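You operate a simulated robot arm through the tools that you are given. There is no shell and no other tool. Be economical: measure what you need, move in short steps, check, and stop when the job is done.

You run a simulated robot arm. Do the job below in one go: nothing can be reset, and whatever is moved stays where it is left.

TASK
Stand the wooden spoon and the green and yellow spoons in the grey mug.
Fine: they are in the open top drawer; leave the mug where it is, the ladle and all other spoons; shut the drawer.

The check looks at the end state, three seconds after you hand in, the way a careful person would. Anything else that was tipped, shoved, dropped, spilled or broken makes it a failure.

THE ROBOT
A 7-joint arm with a two-finger parallel gripper, fixed in place. Base frame: the origin is at the foot of the arm, x ahead of it, y to its left, z up; the work surface is at about z = 0.91. Readings come in m, rad, newtons and seconds.
Its first joint turns from -2.601 to 2.601 rad. Payload 3.43 kg.
The tool frame sits at the grasp point between the pads (the TCP): z along the fingers, y along the line on which they close. The tips reach 0.03 m beyond it. The gripper opens to 0.094 m. The fingers are 0.028 m wide and 0.01 m thick; the gripper's body (0.05 by 0.096 m) begins 0.055 m behind the TCP.
Orientation is that of the tool frame in the base frame, as a unit quaternion [w, x, y, z]. With the fingers straight down and closing along the base's y, the tool's x points along the base's -x, its y along +y and its z along -z.

THE INTERFACE
- The arm moves only by the tool step_arm. Its argument "steps" is a list of rows, each a list of 7 numbers: the shift along the tool's x, y, z in mm, then the turn, a rotation vector about the tool's x, y, z in rad, then the opening, from 0 (shut) to 1 (fully open). In form: [[dx, dy, dz, wx, wy, wz, jaw], ...]. A call has 1 to 20 rows; each row is the pose to reach, as a shift and turn from the pose commanded when the call began, along the tool's axes at that moment. Each row takes 0.2 s and may step no farther than 0.05 m and 0.15 rad from the row before; otherwise, or with a gripper value out of range, the whole call is refused. Where a pose cannot be reached the arm comes as near as it can. A force on the tool above 40 N (or 10 N above the force at the start of the call, whichever is more), or a blocked arm, ends the call early, and 0.2 s more pass. The fingers move at their own pace (about 0.045 m/s each) and stop on an object; they squeeze with about 44 N. The grip force told is the motor's: it shows also when the fingers shut on nothing. Time passes only in rows, and 0.2 s behind the last, so rows that repeat a pose let the fingers close. It gives the time, the measured TCP pose, the force on the tool (base axes), the opening and the grip force at its end, in the units of the frame above (readings bear some noise), with the torque about the TCP (base axes, N m) and any sound that the robot's microphone picked up, and new pictures: "pictures" is both (left out), scene, wrist or none.
- Cameras (640 x 400 px; columns grow to the right, rows downward): "scene" is fixed at [0.3996, 0.4991, 1.4811]; the picture's right is [0.99, -0.12, 0.00], its down [-0.10, -0.85, -0.52] and it looks along [0.06, 0.52, -0.85] (base axes); focal length 214 px, centre (320, 200). "wrist" rides on the gripper at [0.076, 0.014, -0.103] in the tool frame; the picture's right is [-0.18, 0.98, 0.00], its down [-0.75, -0.14, -0.64] and it looks along [-0.63, -0.12, 0.77] (tool axes); focal length 243 px, centre (320, 200). There is no depth. A picture from a camera that has moved, and an enlarged one, comes with that camera's place and axes in the base frame and with its lens.
- close_up(camera, box): a new picture of the part [left, top, right, bottom] of that camera's present view, enlarged. It takes no simulated time.
- sign_off(): hands the job in; it is judged then, once.

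Work in short steps. Places have to be worked out from the pictures, the camera data and where the tool is seen: move nearer, look again, correct. Check each grasp and each placing, and mend what went wrong. You have 120 turns and 200 pictures in all, those below and enlarged ones among them. Open the gripper and draw the arm clear of the work before you hand the job in, unless the task says otherwise; then end with one line.

The tools are called after ">>>" by a JSON object that holds its "api" and its "payload". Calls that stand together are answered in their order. step_arm: Moves the arm, as the interface text tells. Its arguments: {"type":"object","properties":{"steps":{"type":"array"},"pictures":{"type":"string","enum":["both","scene","wrist","none"]}},"required":["steps"]} The other tools are called the same way: close_up (camera, box) takes an enlarged picture of a part of a camera's view; sign_off () hands the job in.

At the start:

```text
time_s: 0.0
ee_pos: [0.3235, 0.9331, 1.2629]
tool_rot: [0.002, 0.0, 1.0, 0.002]
ft_force: [0.3, -0.7, -0.2]
torque: [0.01, 0.01, 0.0]
gripper_width: 0.0942
finger_force: 0.0
```

scene: 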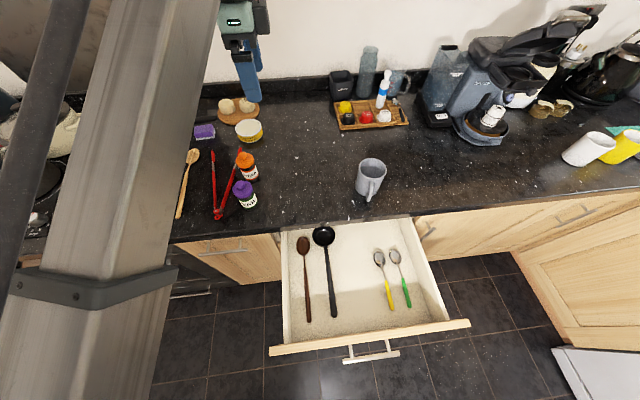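
wrist: 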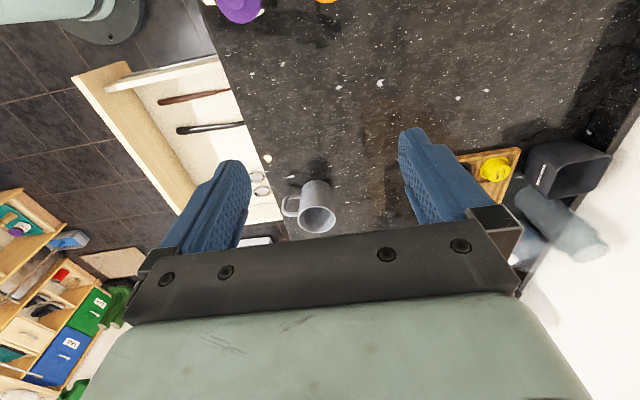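

The drawer holds a dark wooden spoon, the ladle, and the yellow and green spoons. I'll enlarge the drawer and the mug to measure them.

>>> {"api": "close_up", "payload": {"camera": "scene", "box": [260, 210, 480, 348]}}

>>> {"api": "close_up", "payload": {"camera": "scene", "box": [310, 130, 438, 210]}}

```text
2.90 times, centred on (370, 279) of scene
camera zoom: at [0.3996, 0.4991, 1.4811], right [0.99, -0.12, 0.0], down [-0.1, -0.85, -0.52], along [0.06, 0.52, -0.85], focal length 622 px, centre (175, -29)
```

zoom: 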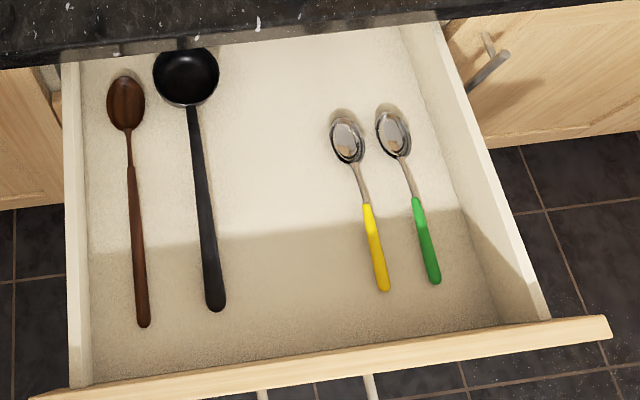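

```text
5.00 times, centred on (374, 170) of scene
camera zoom: at [0.3996, 0.4991, 1.4811], right [0.99, -0.12, 0.0], down [-0.1, -0.85, -0.52], along [0.06, 0.52, -0.85], focal length 1072 px, centre (50, 350)
```

zoom: 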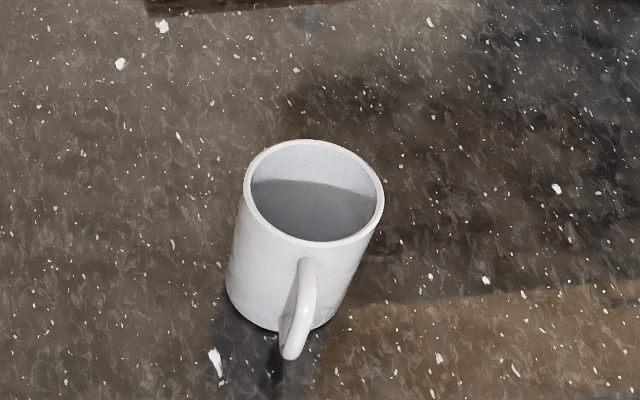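

Mug rim centre is at about (0.596, 0.881, 1.003), outer diameter 0.08, height 0.093. The spoons lie along y with heads toward the counter. I'll move above the yellow and green spoons and turn the tool 90° so the fingers close along x.

>>> {"api": "step_arm", "payload": {"steps": [[-25, -28, 0, 0, 0, 0.143, 1], [-50, -57, 0, 0, 0, 0.286, 1], [-76, -85, 10, 0, 0, 0.428, 1], [-101, -114, 20, 0, 0, 0.571, 1], [-126, -142, 30, 0, 0, 0.714, 1], [-151, -171, 40, 0, 0, 0.857, 1], [-176, -199, 50, 0, 0, 1.0, 1], [-201, -228, 60, 0, 0, 1.142, 1], [-227, -256, 75, 0, 0, 1.285, 1], [-252, -285, 90, 0, 0, 1.428, 1], [-277, -313, 110, 0, 0, 1.571, 1], [-277, -313, 110, 0, 0, 1.571, 1]]}}

```text
time_s: 2.6
ee_pos: [0.5987, 0.6206, 1.1473]
tool_rot: [-0.001, 0.708, 0.707, 0.002]
ft_force: [-0.3, -0.2, 0.1]
torque: [0.06, -0.02, -0.02]
gripper_width: 0.0939
finger_force: 0.1
out of reach, approached as far as the arm can: row 2, 3, 4
camera wrist: at [0.6124, 0.6955, 1.2504], right [0.98, -0.19, 0.0], down [-0.14, -0.76, 0.64], along [-0.12, -0.63, -0.77], focal length 243 px, centre (320, 200)
```

scene: 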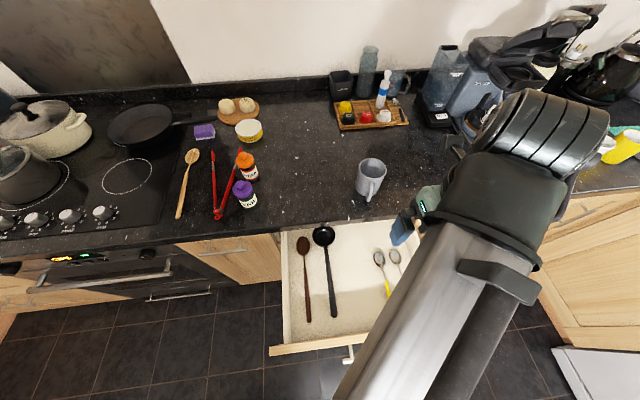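
wrist: 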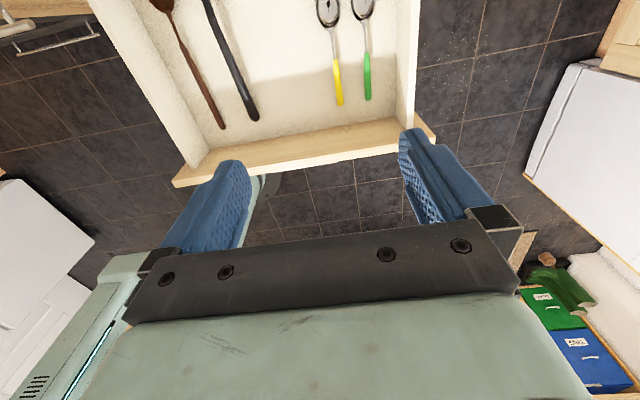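

Both views put the drawer floor at about z=0.75. The yellow spoon is at x≈0.625 with its neck around y 0.62–0.655, and the green is at x≈0.68. I'll come down above the yellow neck with the jaws partly open and look again.

>>> {"api": "step_arm", "payload": {"steps": [[7, 13, 45, 0, 0, 0, 0.7], [14, 27, 90, 0, 0, 0, 0.42], [16, 27, 135, 0, 0, 0, 0.42], [16, 27, 180, 0, 0, 0, 0.42], [16, 27, 225, 0, 0, 0, 0.42], [16, 27, 265, 0, 0, 0, 0.42], [16, 27, 265, 0, 0, 0, 0.42]]}}

```text
time_s: 4.2
ee_pos: [0.6302, 0.6382, 0.8845]
tool_rot: [-0.002, 0.707, 0.707, 0.002]
ft_force: [-0.6, 0.1, -0.3]
torque: [0.0, -0.01, 0.02]
gripper_width: 0.0395
finger_force: 0.1
camera wrist: at [0.6446, 0.713, 0.9867], right [0.98, -0.18, 0.0], down [-0.14, -0.76, 0.64], along [-0.12, -0.63, -0.77], focal length 243 px, centre (320, 200)
```

scene: 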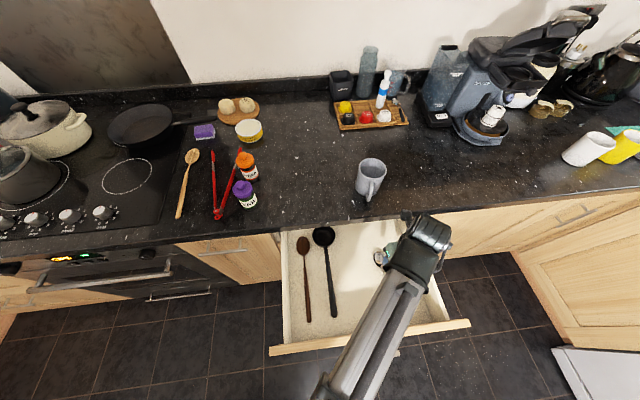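
wrist: 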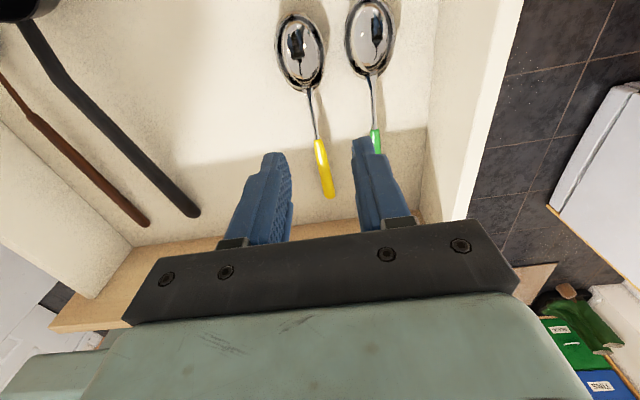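

The neck runs along x≈0.623, so I shift 7 mm left and descend until the tips are just above the drawer floor.

>>> {"api": "step_arm", "payload": {"steps": [[-1, -7, 30, 0, 0, 0, 0.42], [-1, -7, 60, 0, 0, 0, 0.42], [-1, -7, 85, 0, 0, 0, 0.42], [-1, -7, 97, 0, 0, 0, 0.42], [-1, -7, 97, 0, 0, 0, 0.42]], "pictures": "wrist"}}

```text
time_s: 5.4
ee_pos: [0.6245, 0.6377, 0.7907]
tool_rot: [-0.001, 0.707, 0.707, 0.002]
ft_force: [0.1, -0.1, 1.3]
torque: [-0.02, 0.01, 0.0]
gripper_width: 0.0394
finger_force: 0.1
camera wrist: at [0.6379, 0.7119, 0.8933], right [0.98, -0.18, 0.0], down [-0.14, -0.76, 0.64], along [-0.12, -0.63, -0.77], focal length 243 px, centre (320, 200)
```

wrist: 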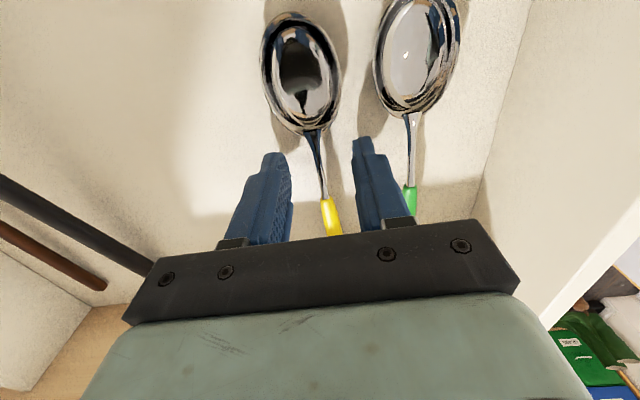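

The neck lies between the fingers. I'll lower a few mm more and check for floor contact.

>>> {"api": "step_arm", "payload": {"steps": [[0, 0, 3, 0, 0, 0, 0.42], [0, 0, 6, 0, 0, 0, 0.42], [0, 0, 6, 0, 0, 0, 0.42]], "pictures": "none"}}

```text
time_s: 6.2
ee_pos: [0.6229, 0.6356, 0.7851]
tool_rot: [-0.002, 0.707, 0.707, 0.002]
ft_force: [-0.4, 0.0, -0.3]
torque: [-0.03, -0.03, 0.01]
gripper_width: 0.0395
finger_force: 0.0
```

No contact yet. I'll close on the neck.

>>> {"api": "step_arm", "payload": {"steps": [[0, 0, 6, 0, 0, 0, 0.2], [0, 0, 6, 0, 0, 0, 0], [0, 0, 6, 0, 0, 0, 0], [0, 0, 6, 0, 0, 0, 0]], "pictures": "wrist"}}

```text
time_s: 6.9
ee_pos: [0.6212, 0.637, 0.7823]
tool_rot: [-0.003, 0.707, 0.707, 0.004]
ft_force: [-3.6, 0.6, 16.3]
torque: [-0.37, 0.15, -0.1]
gripper_width: 0.0042
finger_force: 21.4
stopped in row 3: the force on the tool passed its limit at 72 N (the readings are from after the stop); the commanded pose is now the measured one
camera wrist: at [0.6348, 0.712, 0.8843], right [0.98, -0.18, 0.0], down [-0.14, -0.76, 0.64], along [-0.12, -0.63, -0.77], focal length 243 px, centre (320, 200)
```

wrist: 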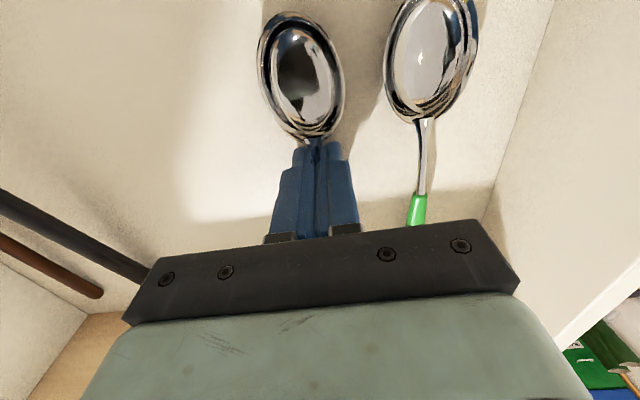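

I added 6 mm of descent by mistake and the tips touched the floor, but the jaws hold something 4 mm wide. I'll lift gently and check the spoon comes up.

>>> {"api": "step_arm", "payload": {"steps": [[0, 0, -2, 0, 0, 0, 0], [0, 0, -10, 0, 0, 0, 0], [0, 0, -30, 0, 0, 0, 0], [-5, 0, -60, 0, 0, 0, 0], [-10, 0, -100, 0, 0, 0, 0], [-10, 0, -145, 0, 0, 0, 0], [-10, 0, -190, 0, 0, 0, 0], [-10, 0, -235, 0, 0, 0, 0], [-10, 0, -280, 0, 0, 0, 0], [-10, 0, -320, 0, 0, 0, 0], [-10, 0, -320, 0, 0, 0, 0]]}}

```text
time_s: 9.3
ee_pos: [0.6235, 0.6231, 1.1006]
tool_rot: [-0.002, 0.707, 0.707, 0.002]
ft_force: [0.2, 0.3, -0.2]
torque: [-0.03, -0.01, 0.03]
gripper_width: 0.0037
finger_force: 38.2
camera wrist: at [0.6375, 0.6985, 1.2034], right [0.98, -0.18, 0.0], down [-0.14, -0.76, 0.64], along [-0.12, -0.63, -0.77], focal length 243 px, centre (320, 200)
```

scene: 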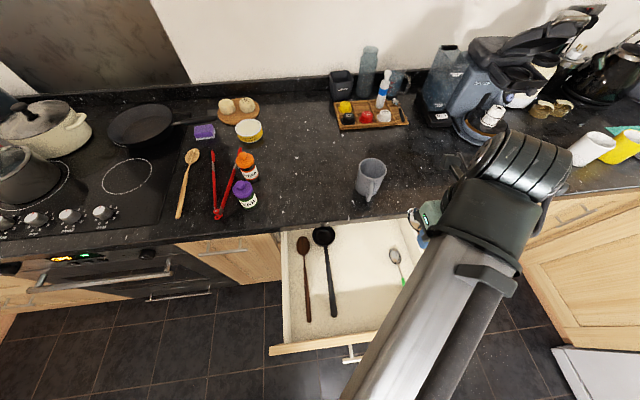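
wrist: 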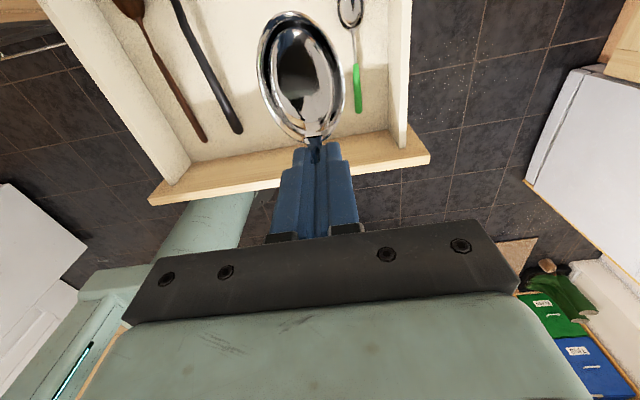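

The spoon is held firmly. I'll raise it and pitch the tool 90° about its y axis so the tool points to +y and the spoon hangs handle-down.

>>> {"api": "step_arm", "payload": {"steps": [[0, 0, -10, 0, 0.131, 0, 0], [0, 0, -20, 0, 0.262, 0, 0], [0, 0, -30, 0, 0.393, 0, 0], [0, 0, -40, 0, 0.524, 0, 0], [0, 0, -50, 0, 0.655, 0, 0], [0, 0, -60, 0, 0.785, 0, 0], [0, 0, -70, 0, 0.916, 0, 0], [0, 0, -80, 0, 1.047, 0, 0], [0, 0, -90, 0, 1.178, 0, 0], [0, 0, -100, 0, 1.309, 0, 0], [0, 0, -110, 0, 1.44, 0, 0], [0, 0, -120, 0, 1.571, 0, 0], [0, 0, -120, 0, 1.571, 0, 0]]}}

```text
time_s: 12.1
ee_pos: [0.6222, 0.6241, 1.2218]
tool_rot: [-0.502, 0.498, 0.497, 0.503]
ft_force: [-0.2, 0.4, -0.3]
torque: [-0.01, -0.02, 0.01]
gripper_width: 0.0035
finger_force: 37.7
camera wrist: at [0.6359, 0.52, 1.2959], right [0.98, 0.0, -0.18], down [-0.14, -0.64, -0.76], along [-0.12, 0.77, -0.62], focal length 243 px, centre (320, 200)
```

scene: 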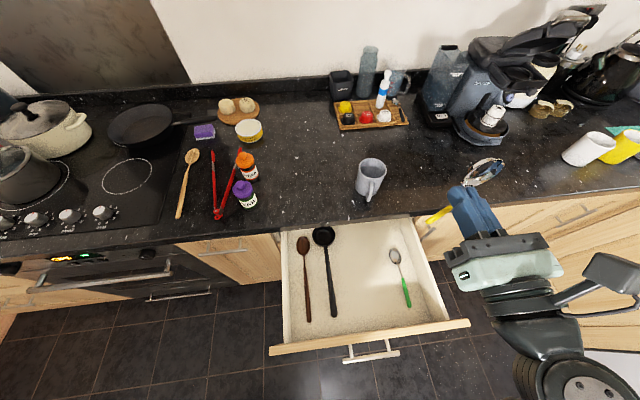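
wrist: 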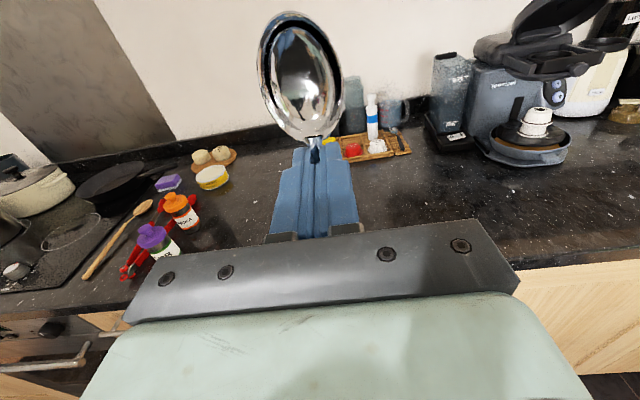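

The spoon is now upright. I'll carry it to just in front of and above the mug, keeping the tail well above the rim.

>>> {"api": "step_arm", "payload": {"steps": [[0, -5, 40, 0, 0, 0, 0], [0, -10, 80, 0, 0, 0, 0], [-10, -13, 120, 0, 0, 0, 0], [-20, -16, 160, 0, 0, 0, 0], [-35, -16, 200, 0, 0, 0, 0], [-50, -16, 232, 0, 0, 0, 0], [-50, -16, 232, 0, 0, 0, 0]]}}

```text
time_s: 13.7
ee_pos: [0.6037, 0.8535, 1.1732]
tool_rot: [0.502, -0.498, -0.499, -0.501]
ft_force: [0.2, -0.2, -0.3]
torque: [-0.01, 0.01, 0.03]
gripper_width: 0.0035
finger_force: 38.6
camera wrist: at [0.6173, 0.7504, 1.2471], right [0.98, 0.0, -0.18], down [-0.14, -0.64, -0.76], along [-0.12, 0.77, -0.63], focal length 243 px, centre (320, 200)
```

scene: 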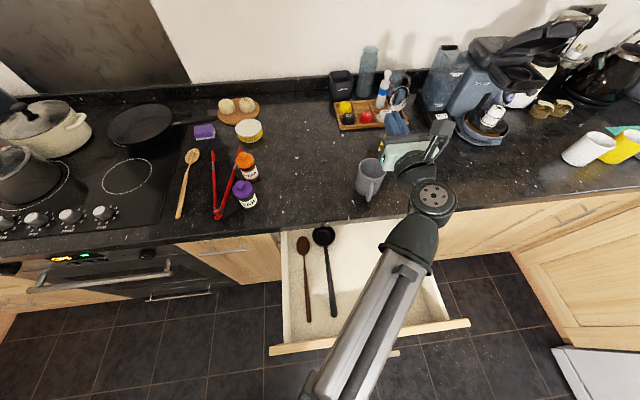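
wrist: 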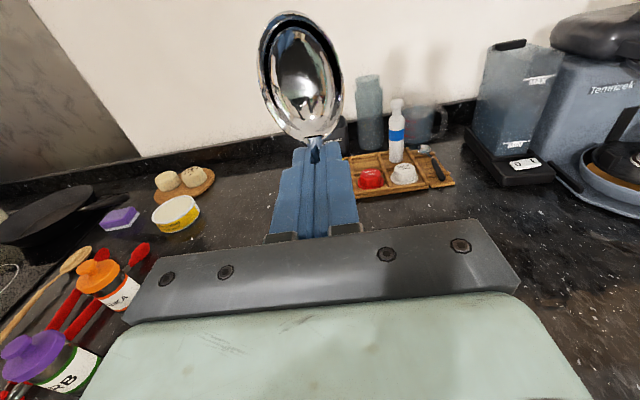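

The wrist camera can't see the mug, so I'll enlarge the scene view to check where the handle tip is.

>>> {"api": "close_up", "payload": {"camera": "scene", "box": [330, 70, 490, 220]}}

```text
2.67 times, centred on (410, 145) of scene
camera zoom: at [0.3996, 0.4991, 1.4811], right [0.99, -0.12, 0.0], down [-0.1, -0.85, -0.52], along [0.06, 0.52, -0.85], focal length 572 px, centre (80, 347)
```

zoom: 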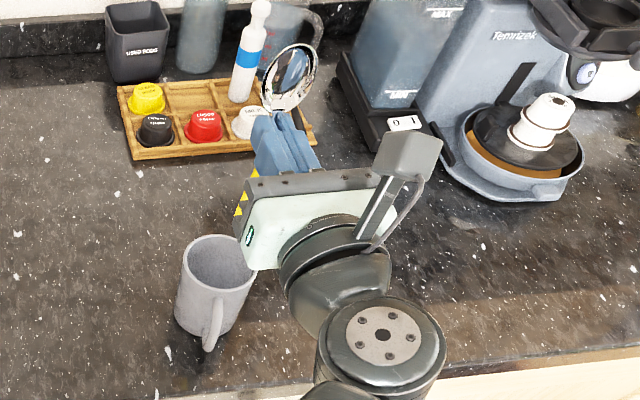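

The handle tip appears at about (238, 210) in the zoom, which matches a tail at (0.604, 0.88, 1.06). I'll tilt 15° so the head leans away (+y), then lower the handle into the mug.

>>> {"api": "step_arm", "payload": {"steps": [[0, 2, 6, 0, -0.13, 0, 0], [0, 4, 12, 0, -0.26, 0, 0], [-30, 4, 12, 0, -0.26, 0, 0], [-60, 4, 12, 0, -0.26, 0, 0], [-90, 4, 12, 0, -0.26, 0, 0], [-110, 4, 12, 0, -0.26, 0, 0], [-110, 4, 12, 0, -0.26, 0, 0]]}}

>>> {"api": "close_up", "payload": {"camera": "scene", "box": [330, 90, 490, 220]}}

```text
time_s: 15.3
ee_pos: [0.6097, 0.8683, 1.0623]
tool_rot: [-0.433, 0.559, 0.558, 0.434]
ft_force: [-0.4, -0.1, -0.5]
torque: [0.0, -0.04, -0.01]
gripper_width: 0.0038
finger_force: 38.2
camera wrist: at [0.6225, 0.7869, 1.1606], right [0.98, -0.05, -0.18], down [-0.14, -0.81, -0.57], along [-0.12, 0.58, -0.8], focal length 243 px, centre (320, 200)
```

scene: 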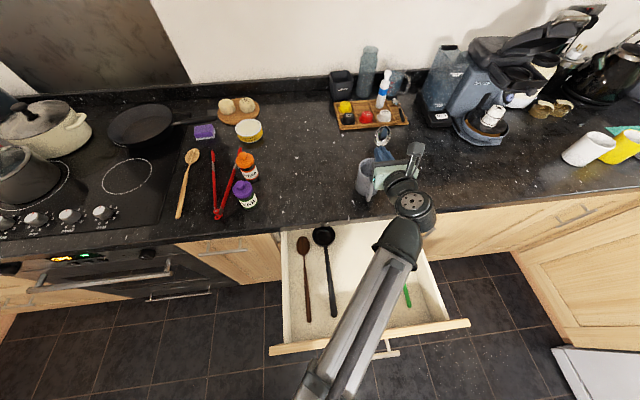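
wrist: 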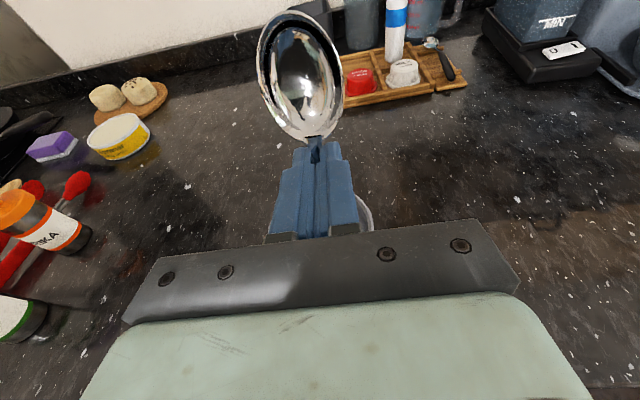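

```text
3.08 times, centred on (410, 155) of scene
camera zoom: at [0.3996, 0.4991, 1.4811], right [0.99, -0.12, 0.0], down [-0.1, -0.85, -0.52], along [0.06, 0.52, -0.85], focal length 660 px, centre (43, 338)
```

zoom: 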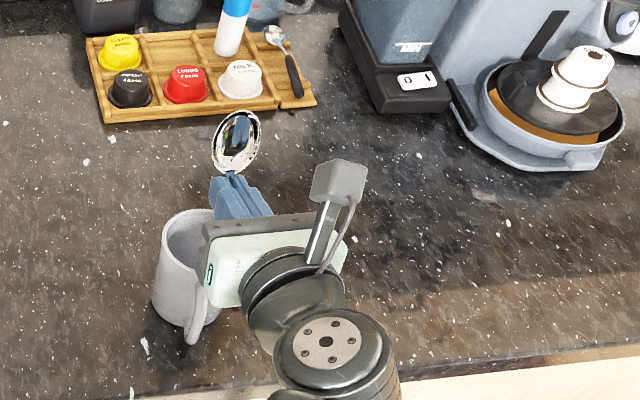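

The tail is inside the mug with no contact force. I'll lower 17 mm further and open slightly to release.

>>> {"api": "step_arm", "payload": {"steps": [[-8, 0, 2, 0, 0, 0, 0], [-16.4, 0, 4.4, 0, 0, 0, 0], [-16.4, 0, 4.4, 0, 0, 0, 0], [-16.4, 0, 4.4, 0, 0, 0, 0.08], [-16.4, 0, 4.4, 0, 0, 0, 0.16], [-16.4, 0, 4.4, 0, 0, 0, 0.16], [-16.4, 0, 4.4, 0, 0, 0, 0.16]]}}

>>> {"api": "close_up", "payload": {"camera": "scene", "box": [330, 90, 490, 220]}}

```text
time_s: 16.9
ee_pos: [0.6078, 0.8693, 1.0469]
tool_rot: [-0.432, 0.56, 0.558, 0.433]
ft_force: [0.0, 0.1, -1.1]
torque: [-0.03, -0.02, 0.01]
gripper_width: 0.0152
finger_force: 0.1
camera wrist: at [0.6223, 0.7881, 1.1451], right [0.98, -0.05, -0.18], down [-0.14, -0.81, -0.57], along [-0.12, 0.58, -0.8], focal length 243 px, centre (320, 200)
```

scene: 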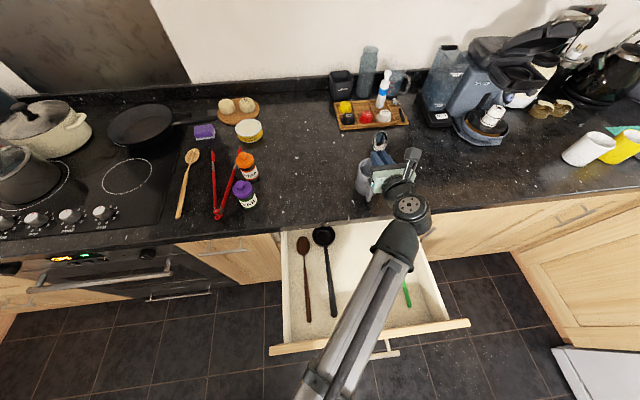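
wrist: 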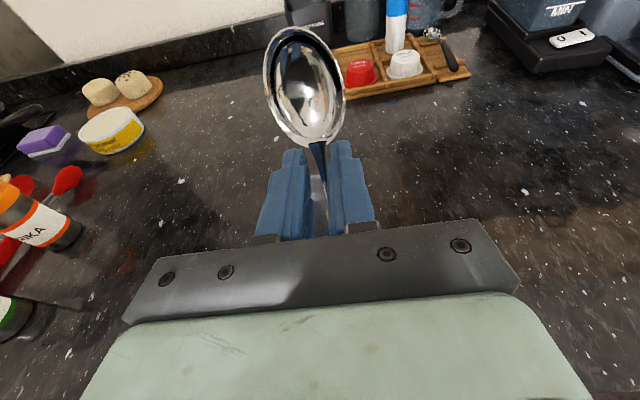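

```text
3.08 times, centred on (410, 155) of scene
camera zoom: at [0.3996, 0.4991, 1.4811], right [0.99, -0.12, 0.0], down [-0.1, -0.85, -0.52], along [0.06, 0.52, -0.85], focal length 660 px, centre (43, 338)
```

zoom: 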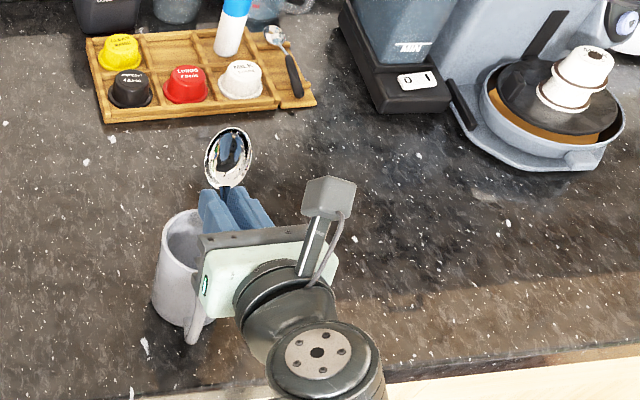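

Released, and the spoon now leans in the mug. I'll open a little more and draw back along the tool axis.

>>> {"api": "step_arm", "payload": {"steps": [[0, 0, -4, 0, 0, 0, 0.25], [0, 0, -15, 0, 0, 0, 0.25], [0, 0, -35, 0, 0, 0, 0.25], [5, 0, -65, 0, 0, 0, 0.3], [20, 0, -105, 0, 0, 0, 0.4], [40, 0, -145, 0, 0, 0, 0.4], [60, 0, -185, 0, 0, 0, 0.4], [60, 0, -185, 0, 0, 0, 0.4]]}}

>>> {"api": "close_up", "payload": {"camera": "scene", "box": [330, 90, 490, 220]}}

```text
time_s: 18.7
ee_pos: [0.6037, 0.7061, 1.1502]
tool_rot: [-0.433, 0.559, 0.559, 0.433]
ft_force: [0.2, -0.4, -0.4]
torque: [0.01, -0.01, 0.0]
gripper_width: 0.0376
finger_force: 0.1
camera wrist: at [0.6178, 0.6252, 1.2485], right [0.98, -0.05, -0.18], down [-0.14, -0.81, -0.57], along [-0.12, 0.58, -0.8], focal length 243 px, centre (320, 200)
```

scene: 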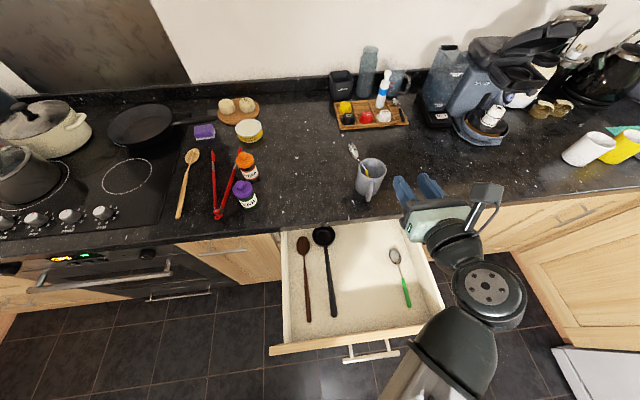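
wrist: 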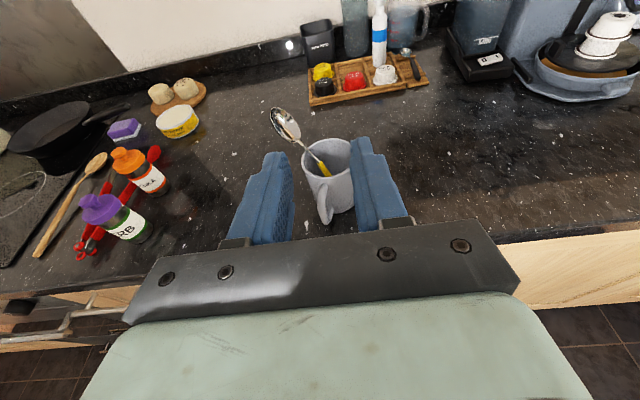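

```text
3.08 times, centred on (410, 155) of scene
camera zoom: at [0.3996, 0.4991, 1.4811], right [0.99, -0.12, 0.0], down [-0.1, -0.85, -0.52], along [0.06, 0.52, -0.85], focal length 660 px, centre (43, 338)
```

zoom: 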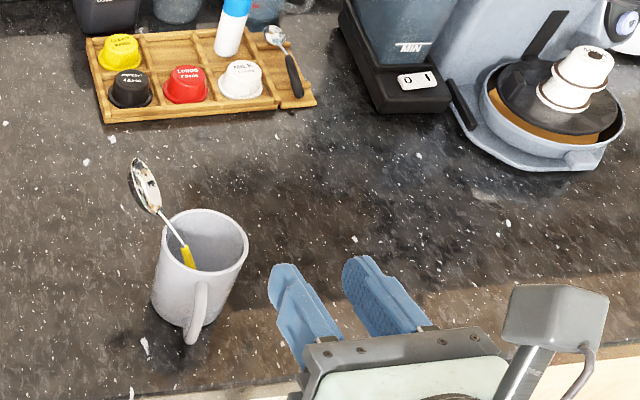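

The yellow spoon stands in the mug leaning far-left, and the mug hasn't moved. I'll turn the tool back down and go above the green spoon.

>>> {"api": "step_arm", "payload": {"steps": [[-7, 7, -5, 0, -0.131, 0, 0.4], [-13, 15, -11, 0, -0.262, 0, 0.4], [-20, 22, -16, 0, -0.393, 0, 0.4], [-27, 30, -22, 0, -0.524, 0, 0.4], [-33, 37, -27, 0, -0.655, 0, 0.4], [-40, 44, -33, 0, -0.786, 0, 0.4], [-46, 52, -38, 0, -0.917, 0, 0.4], [-53, 59, -44, 0, -1.049, 0, 0.4], [-60, 67, -49, 0, -1.18, 0, 0.4], [-66, 72, -55, 0, -1.311, 0, 0.4], [-66, 72, -55, 0, -1.311, 0, 0.4]], "pictures": "wrist"}}

```text
time_s: 21.1
ee_pos: [0.682, 0.6357, 1.1]
tool_rot: [-0.001, 0.707, 0.708, 0.001]
ft_force: [-0.3, 0.0, -0.9]
torque: [-0.01, 0.02, 0.06]
gripper_width: 0.0375
finger_force: 0.1
camera wrist: at [0.6957, 0.7115, 1.2017], right [0.98, -0.18, 0.0], down [-0.14, -0.76, 0.64], along [-0.12, -0.63, -0.77], focal length 243 px, centre (320, 200)
```

wrist: 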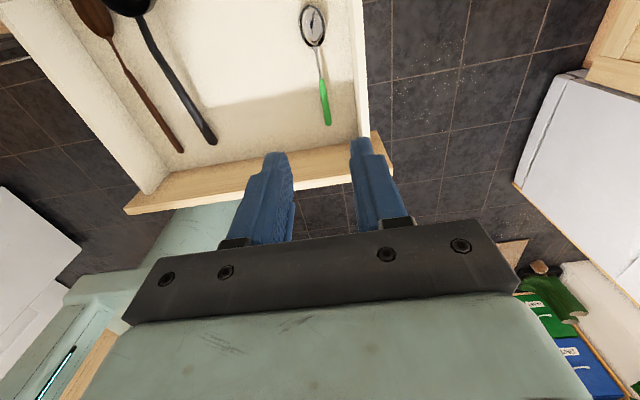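

The green spoon is close to the right drawer wall. I'll keep the TCP about 8 mm left of it so the gripper body clears the wall, then descend partway and look.

>>> {"api": "step_arm", "payload": {"steps": [[0, -5, 45, 0, 0, 0, 0.55], [0, -10, 90, 0, 0, 0, 0.55], [0, -13, 135, 0, 0, 0, 0.55], [0, -13, 180, 0, 0, 0, 0.55], [0, -13, 205, 0, 0, 0, 0.55], [0, -13, 205, 0, 0, 0, 0.55]]}}

```text
time_s: 22.5
ee_pos: [0.6687, 0.6378, 0.8939]
tool_rot: [-0.002, 0.707, 0.707, 0.003]
ft_force: [-0.3, 1.0, 0.2]
torque: [-0.01, 0.03, -0.04]
gripper_width: 0.0515
finger_force: 0.0
camera wrist: at [0.6837, 0.7128, 0.997], right [0.98, -0.18, 0.0], down [-0.14, -0.76, 0.64], along [-0.12, -0.63, -0.77], focal length 243 px, centre (320, 200)
```

scene: 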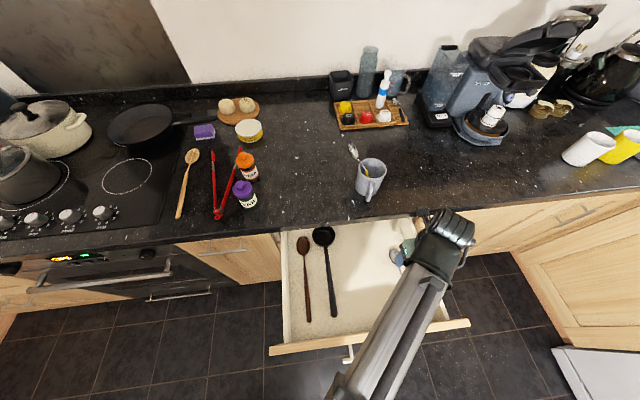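
wrist: 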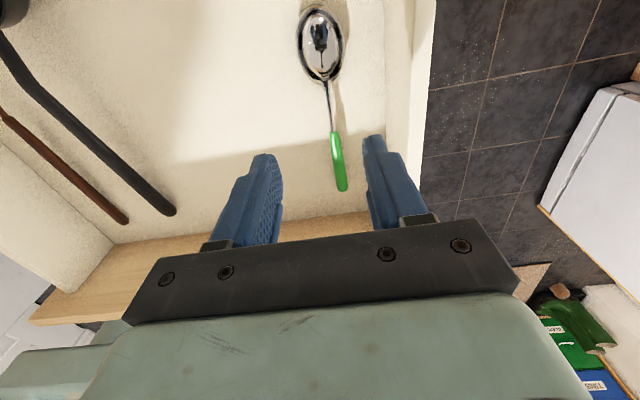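

The wall's inner face is at x≈0.731 with its top at about 0.836, so clearance is fine. I'll descend to z≈0.786 at x≈0.672.

>>> {"api": "step_arm", "payload": {"steps": [[0, 4, 40, 0, 0, 0, 0.55], [-1, 4, 75, 0, 0, 0, 0.55], [-1, 4, 98, 0, 0, 0, 0.55], [-1, 4, 107, 0, 0, 0, 0.55], [-1, 4, 107, 0, 0, 0, 0.55]], "pictures": "wrist"}}

```text
time_s: 23.7
ee_pos: [0.6733, 0.6375, 0.7881]
tool_rot: [-0.003, 0.707, 0.707, 0.002]
ft_force: [0.5, -0.5, 0.3]
torque: [0.01, 0.04, 0.01]
gripper_width: 0.052
finger_force: 0.0
camera wrist: at [0.6867, 0.7118, 0.8902], right [0.98, -0.18, 0.0], down [-0.14, -0.76, 0.64], along [-0.12, -0.63, -0.77], focal length 243 px, centre (320, 200)
```

wrist: 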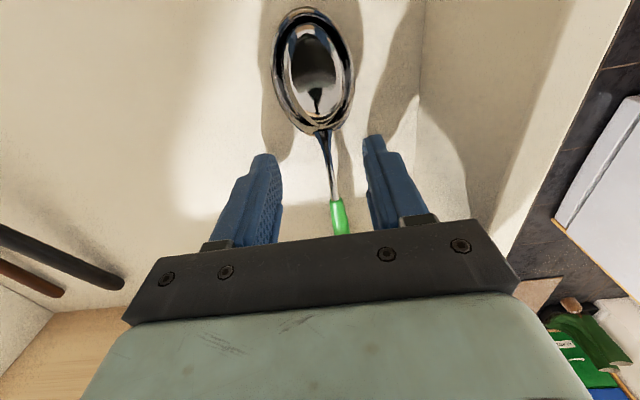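

Neck is between the fingers. I'll lower 2 mm and close.

>>> {"api": "step_arm", "payload": {"steps": [[0, 0, 2, 0, 0, 0, 0.4], [0, 0, 2, 0, 0, 0, 0.2], [0, 0, 2, 0, 0, 0, 0], [0, 0, 2, 0, 0, 0, 0], [0, 0, 2, 0, 0, 0, 0]], "pictures": "wrist"}}

```text
time_s: 24.9
ee_pos: [0.6719, 0.6367, 0.7859]
tool_rot: [-0.002, 0.707, 0.708, 0.002]
ft_force: [-0.4, 0.6, -0.2]
torque: [0.07, 0.02, -0.02]
gripper_width: 0.0035
finger_force: 38.7
camera wrist: at [0.6865, 0.7118, 0.8882], right [0.98, -0.18, 0.0], down [-0.14, -0.76, 0.64], along [-0.12, -0.63, -0.77], focal length 243 px, centre (320, 200)
```

wrist: 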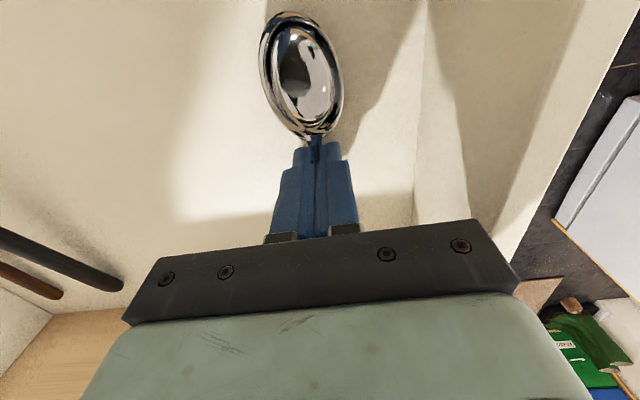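

Gripped at 3.5 mm. I'll lift straight up.

>>> {"api": "step_arm", "payload": {"steps": [[0, 0, -10, 0, 0, 0, 0], [0, 0, -30, 0, 0, 0, 0], [-5, 0, -60, 0, 0, 0, 0], [-10, 0, -100, 0, 0, 0, 0], [-10, 0, -145, 0, 0, 0, 0], [-10, 0, -190, 0, 0, 0, 0], [-10, -10, -235, 0, 0, 0, 0], [-10, -20, -280, 0, 0, 0, 0], [-10, -30, -320, 0, 0, 0, 0], [-10, -30, -320, 0, 0, 0, 0]], "pictures": "wrist"}}

```text
time_s: 27.1
ee_pos: [0.6414, 0.6251, 1.1078]
tool_rot: [-0.002, 0.707, 0.707, 0.002]
ft_force: [-0.6, -0.4, -0.3]
torque: [0.0, 0.0, 0.0]
gripper_width: 0.0038
finger_force: 37.8
camera wrist: at [0.6556, 0.7011, 1.209], right [0.98, -0.18, 0.0], down [-0.14, -0.76, 0.64], along [-0.12, -0.63, -0.77], focal length 243 px, centre (320, 200)
```

wrist: 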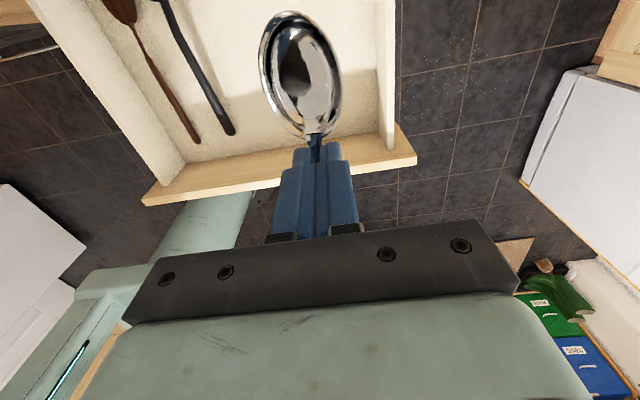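

Now pitch to 75°, raising slightly.

>>> {"api": "step_arm", "payload": {"steps": [[0, 0, -10, 0, 0.131, 0, 0], [0, 0, -20, 0, 0.262, 0, 0], [0, 0, -30, 0, 0.393, 0, 0], [0, 0, -40, 0, 0.524, 0, 0], [0, 0, -50, 0, 0.655, 0, 0], [0, 0, -60, 0, 0.786, 0, 0], [0, 0, -70, 0, 0.917, 0, 0], [0, 0, -80, 0, 1.048, 0, 0], [0, 0, -85, 0, 1.179, 0, 0], [0, 0, -90, 0, 1.311, 0, 0], [0, 0, -90, 0, 1.311, 0, 0]], "pictures": "wrist"}}

```text
time_s: 29.5
ee_pos: [0.6416, 0.6245, 1.1974]
tool_rot: [-0.433, 0.559, 0.559, 0.433]
ft_force: [-0.7, 0.5, -0.1]
torque: [0.0, 0.03, -0.01]
gripper_width: 0.0035
finger_force: 37.6
camera wrist: at [0.6559, 0.5432, 1.2951], right [0.98, -0.05, -0.18], down [-0.14, -0.81, -0.57], along [-0.12, 0.59, -0.8], focal length 243 px, centre (320, 200)
```

wrist: 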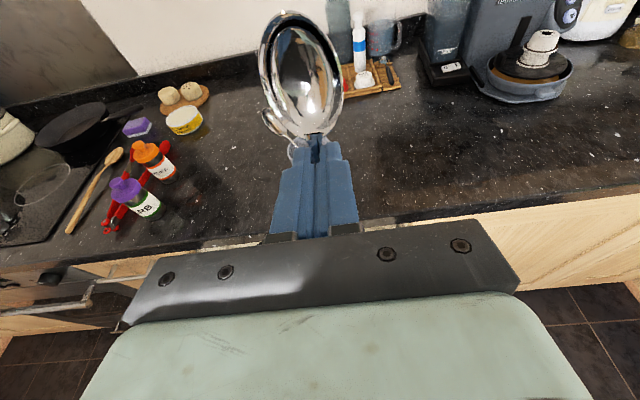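

I'll carry it above the right side of the mug and roll 0.2 rad so the head leans right, away from the yellow spoon.

>>> {"api": "step_arm", "payload": {"steps": [[8, -3, 42, 0, 0, 0, 0], [16, -6, 84, 0, 0, 0, 0], [23, -9, 126, 0, 0, 0, 0], [30, -12, 168, 0, 0, 0.05, 0], [35, -15, 210, 0, 0, 0.12, 0], [39, -16, 248, 0, 0, 0.2, 0], [39, -16, 248, 0, 0, 0.2, 0]]}}

>>> {"api": "close_up", "payload": {"camera": "scene", "box": [330, 90, 490, 220]}}

```text
time_s: 31.1
ee_pos: [0.6262, 0.876, 1.1703]
tool_rot: [-0.475, 0.612, 0.501, 0.387]
ft_force: [0.0, -0.4, -0.1]
torque: [-0.01, 0.02, 0.01]
gripper_width: 0.0036
finger_force: 38.3
camera wrist: at [0.655, 0.7939, 1.2649], right [0.93, -0.09, -0.36], down [-0.29, -0.8, -0.53], along [-0.24, 0.59, -0.77], focal length 243 px, centre (320, 200)
```

scene: 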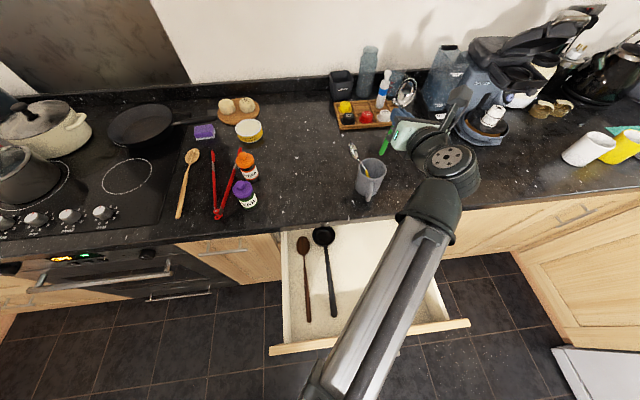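
wrist: 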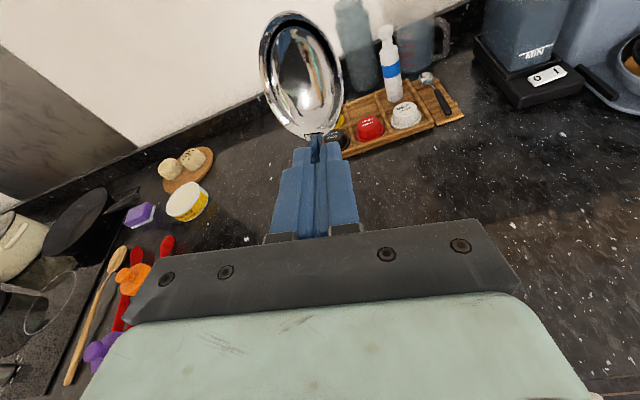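

```text
3.08 times, centred on (410, 155) of scene
camera zoom: at [0.3996, 0.4991, 1.4811], right [0.99, -0.12, 0.0], down [-0.1, -0.85, -0.52], along [0.06, 0.52, -0.85], focal length 660 px, centre (43, 338)
```

zoom: 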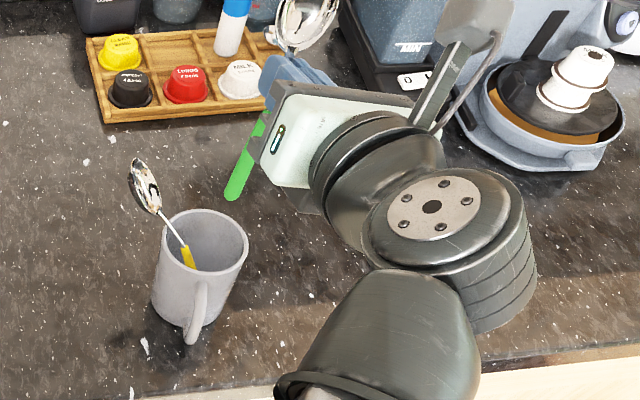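

The green tail is over the mug interior at about (0.606, 0.878). I'll lower it most of the way in.

>>> {"api": "step_arm", "payload": {"steps": [[-29, 6, 3, 0, 0, 0.2, 0], [-29, 6, 3, 0, 0, 0, 0]], "pictures": "none"}}

```text
refused: row 1 steps farther than a row can; nothing moved
```

That had stray rotation values and was refused with nothing moved. Here is the corrected descent with no rotation.

>>> {"api": "step_arm", "payload": {"steps": [[-28, 6, 3, 0, 0, 0, 0], [-55, 11, 9, 0, 0, 0, 0], [-80, 16, 15, 0, 0, 0, 0], [-104, 21, 22, 0, 0, 0, 0], [-104, 21, 22, 0, 0, 0, 0]], "pictures": "wrist"}}

>>> {"api": "close_up", "payload": {"camera": "scene", "box": [330, 90, 490, 220]}}

```text
time_s: 32.3
ee_pos: [0.6277, 0.8702, 1.0653]
tool_rot: [-0.473, 0.613, 0.5, 0.387]
ft_force: [-1.2, -1.2, -0.4]
torque: [-0.03, -0.03, 0.0]
gripper_width: 0.0036
finger_force: 38.2
camera wrist: at [0.6569, 0.7876, 1.1591], right [0.93, -0.09, -0.36], down [-0.29, -0.8, -0.53], along [-0.24, 0.59, -0.77], focal length 243 px, centre (320, 200)
```

wrist: 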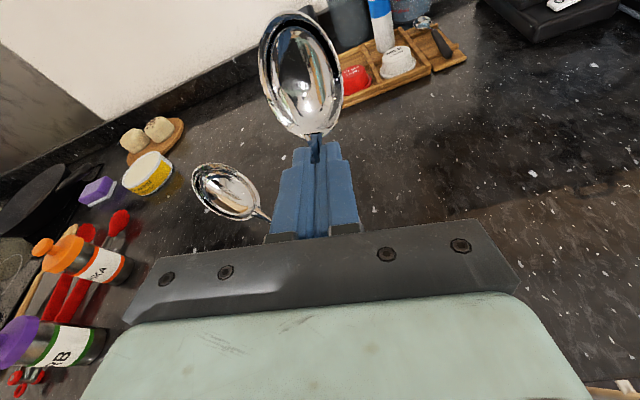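

```text
3.08 times, centred on (410, 155) of scene
camera zoom: at [0.3996, 0.4991, 1.4811], right [0.99, -0.12, 0.0], down [-0.1, -0.85, -0.52], along [0.06, 0.52, -0.85], focal length 660 px, centre (43, 338)
```

zoom: 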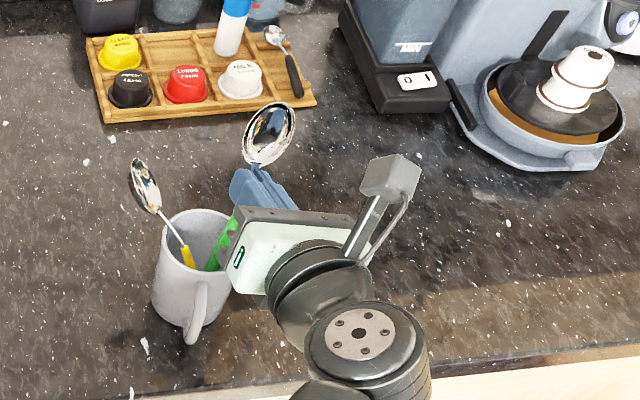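

The green handle is inside the mug beside the yellow. I'll lower 17 mm more and release.

>>> {"api": "step_arm", "payload": {"steps": [[-8, 1.7, 2, 0, 0, 0, 0], [-16, 3.3, 4.4, 0, 0, 0, 0], [-16, 3.3, 4.4, 0, 0, 0, 0], [-16, 3.3, 4.4, 0, 0, 0, 0.08], [-16, 3.3, 4.4, 0, 0, 0, 0.16], [-16, 3.3, 4.4, 0, 0, 0, 0.16], [-16, 3.3, 4.4, 0, 0, 0, 0.16]]}}

>>> {"api": "close_up", "payload": {"camera": "scene", "box": [330, 90, 490, 220]}}

```text
time_s: 33.9
ee_pos: [0.6272, 0.8701, 1.0472]
tool_rot: [-0.474, 0.612, 0.501, 0.387]
ft_force: [0.0, 0.7, -0.8]
torque: [-0.02, 0.02, -0.02]
gripper_width: 0.0151
finger_force: 0.0
camera wrist: at [0.6564, 0.7871, 1.1415], right [0.93, -0.09, -0.36], down [-0.29, -0.8, -0.53], along [-0.24, 0.59, -0.77], focal length 243 px, centre (320, 200)
```

scene: 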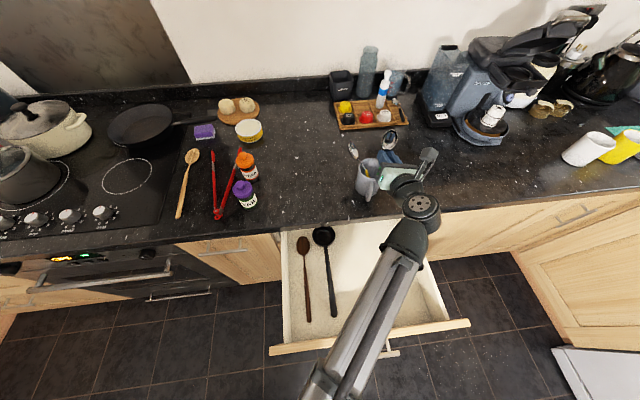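
wrist: 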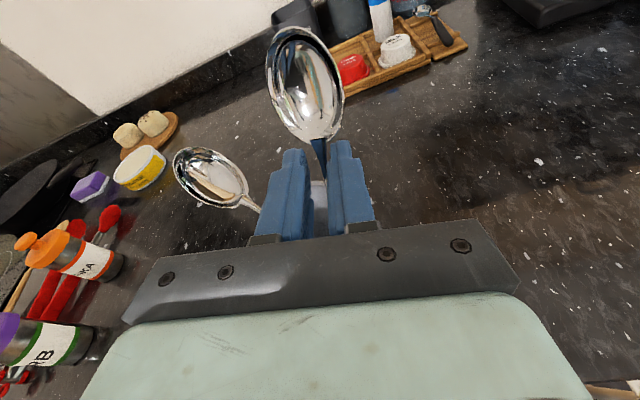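

```text
3.08 times, centred on (410, 155) of scene
camera zoom: at [0.3996, 0.4991, 1.4811], right [0.99, -0.12, 0.0], down [-0.1, -0.85, -0.52], along [0.06, 0.52, -0.85], focal length 660 px, centre (43, 338)
```

zoom: 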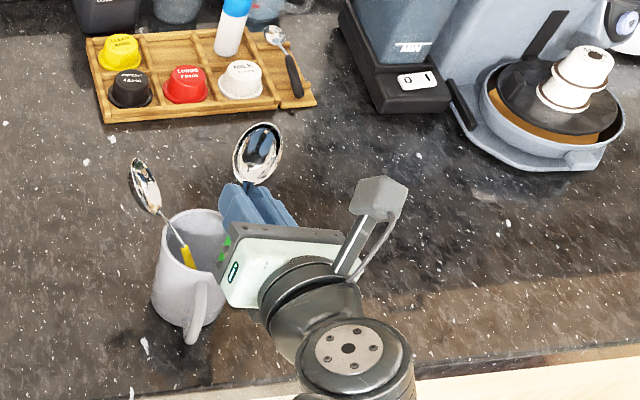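

Released. Drawing straight back.

>>> {"api": "step_arm", "payload": {"steps": [[0, 0, -4, 0, 0, 0, 0.22], [0, 0, -15, 0, 0, 0, 0.24], [0, 0, -35, 0, 0, 0, 0.24], [5, 0, -65, 0, 0, 0, 0.3], [20, 0, -105, 0, 0, 0, 0.4], [40, 0, -145, 0, 0, 0, 0.4], [60, 0, -185, 0, 0, 0, 0.4], [60, 0, -185, 0, 0, 0, 0.4]]}}

>>> {"api": "close_up", "payload": {"camera": "scene", "box": [310, 90, 470, 220]}}

```text
time_s: 35.7
ee_pos: [0.6385, 0.7062, 1.1478]
tool_rot: [-0.475, 0.612, 0.501, 0.387]
ft_force: [0.5, 0.8, 0.4]
torque: [-0.03, 0.01, 0.0]
gripper_width: 0.0378
finger_force: 0.1
camera wrist: at [0.6665, 0.6237, 1.2423], right [0.93, -0.09, -0.36], down [-0.29, -0.8, -0.53], along [-0.24, 0.59, -0.77], focal length 243 px, centre (320, 200)
```

scene: 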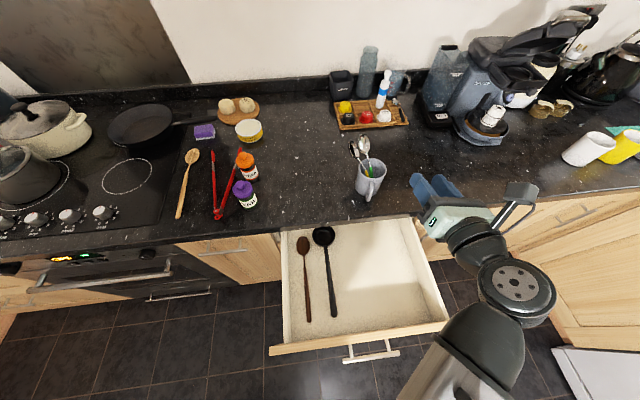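
wrist: 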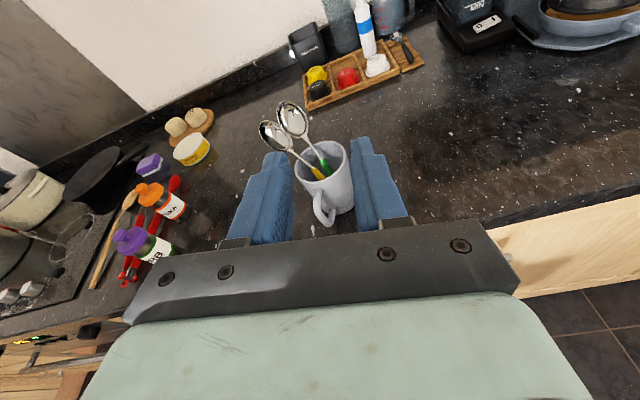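

```text
3.08 times, centred on (390, 155) of scene
camera zoom: at [0.3996, 0.4991, 1.4811], right [0.99, -0.12, 0.0], down [-0.1, -0.85, -0.52], along [0.06, 0.52, -0.85], focal length 660 px, centre (105, 338)
```

zoom: 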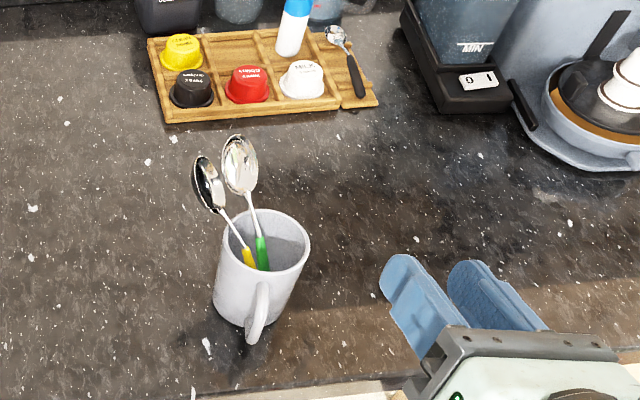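

Both spoons stand neatly in the mug, with free room on its right. Next is the wooden spoon at x≈0.371, tail at y≈0.525. First I'll undo the roll while moving left.

>>> {"api": "step_arm", "payload": {"steps": [[-1, -34, -19, 0, 0, -0.07, 0.4], [-2, -68, -38, 0, 0, -0.14, 0.4], [-4, -101, -56, 0, 0, -0.2, 0.4], [-4, -101, -56, 0, 0, -0.2, 0.4]], "pictures": "none"}}

```text
time_s: 36.7
ee_pos: [0.5382, 0.6555, 1.1803]
tool_rot: [-0.433, 0.559, 0.56, 0.433]
ft_force: [1.3, -0.3, 1.1]
torque: [-0.02, -0.01, 0.01]
gripper_width: 0.0375
finger_force: 0.0
```

Now pitch back down while moving over the wooden spoon.

>>> {"api": "step_arm", "payload": {"steps": [[-7, -15, 1, 0, -0.12, 0, 0.5], [-14, -30, 3, 0, -0.24, 0, 0.5], [-21, -45, 4, 0, -0.36, 0, 0.5], [-29, -60, 6, 0, -0.48, 0, 0.5], [-36, -75, 7, 0, -0.6, 0, 0.5], [-43, -90, 9, 0, -0.72, 0, 0.5], [-50, -105, 10, 0, -0.84, 0, 0.5], [-57, -120, 12, 0, -0.96, 0, 0.5], [-64, -135, 13, 0, -1.08, 0, 0.5], [-71, -150, 15, 0, -1.2, 0, 0.5], [-79, -164, 16, 0, -1.311, 0, 0.5], [-79, -164, 16, 0, -1.311, 0, 0.5]]}}

```text
time_s: 39.3
ee_pos: [0.3722, 0.6489, 1.0981]
tool_rot: [-0.001, 0.707, 0.707, 0.002]
ft_force: [-0.1, -0.1, 0.0]
torque: [0.0, 0.02, 0.01]
gripper_width: 0.0467
finger_force: 0.0
camera wrist: at [0.3874, 0.7243, 1.2006], right [0.98, -0.18, 0.0], down [-0.14, -0.76, 0.64], along [-0.12, -0.63, -0.77], focal length 243 px, centre (320, 200)
```

scene: 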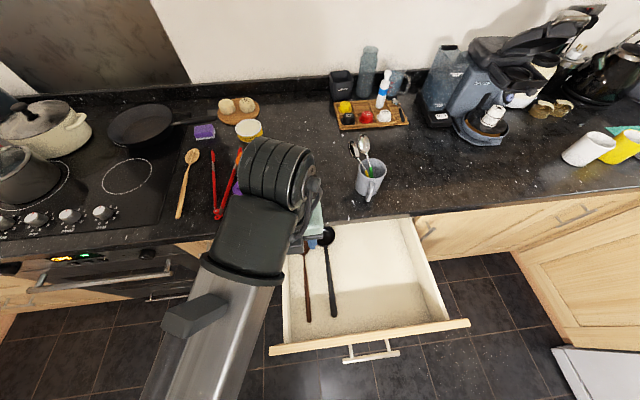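
wrist: 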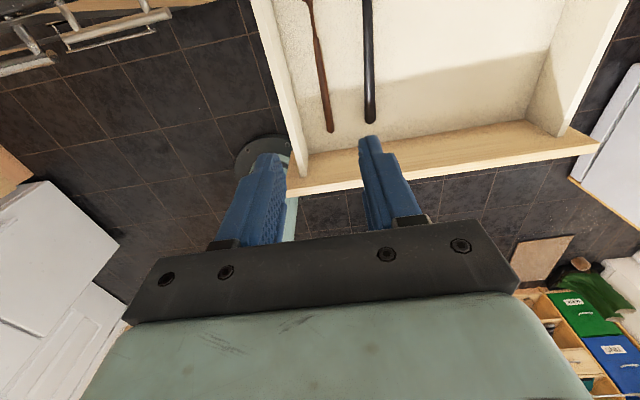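

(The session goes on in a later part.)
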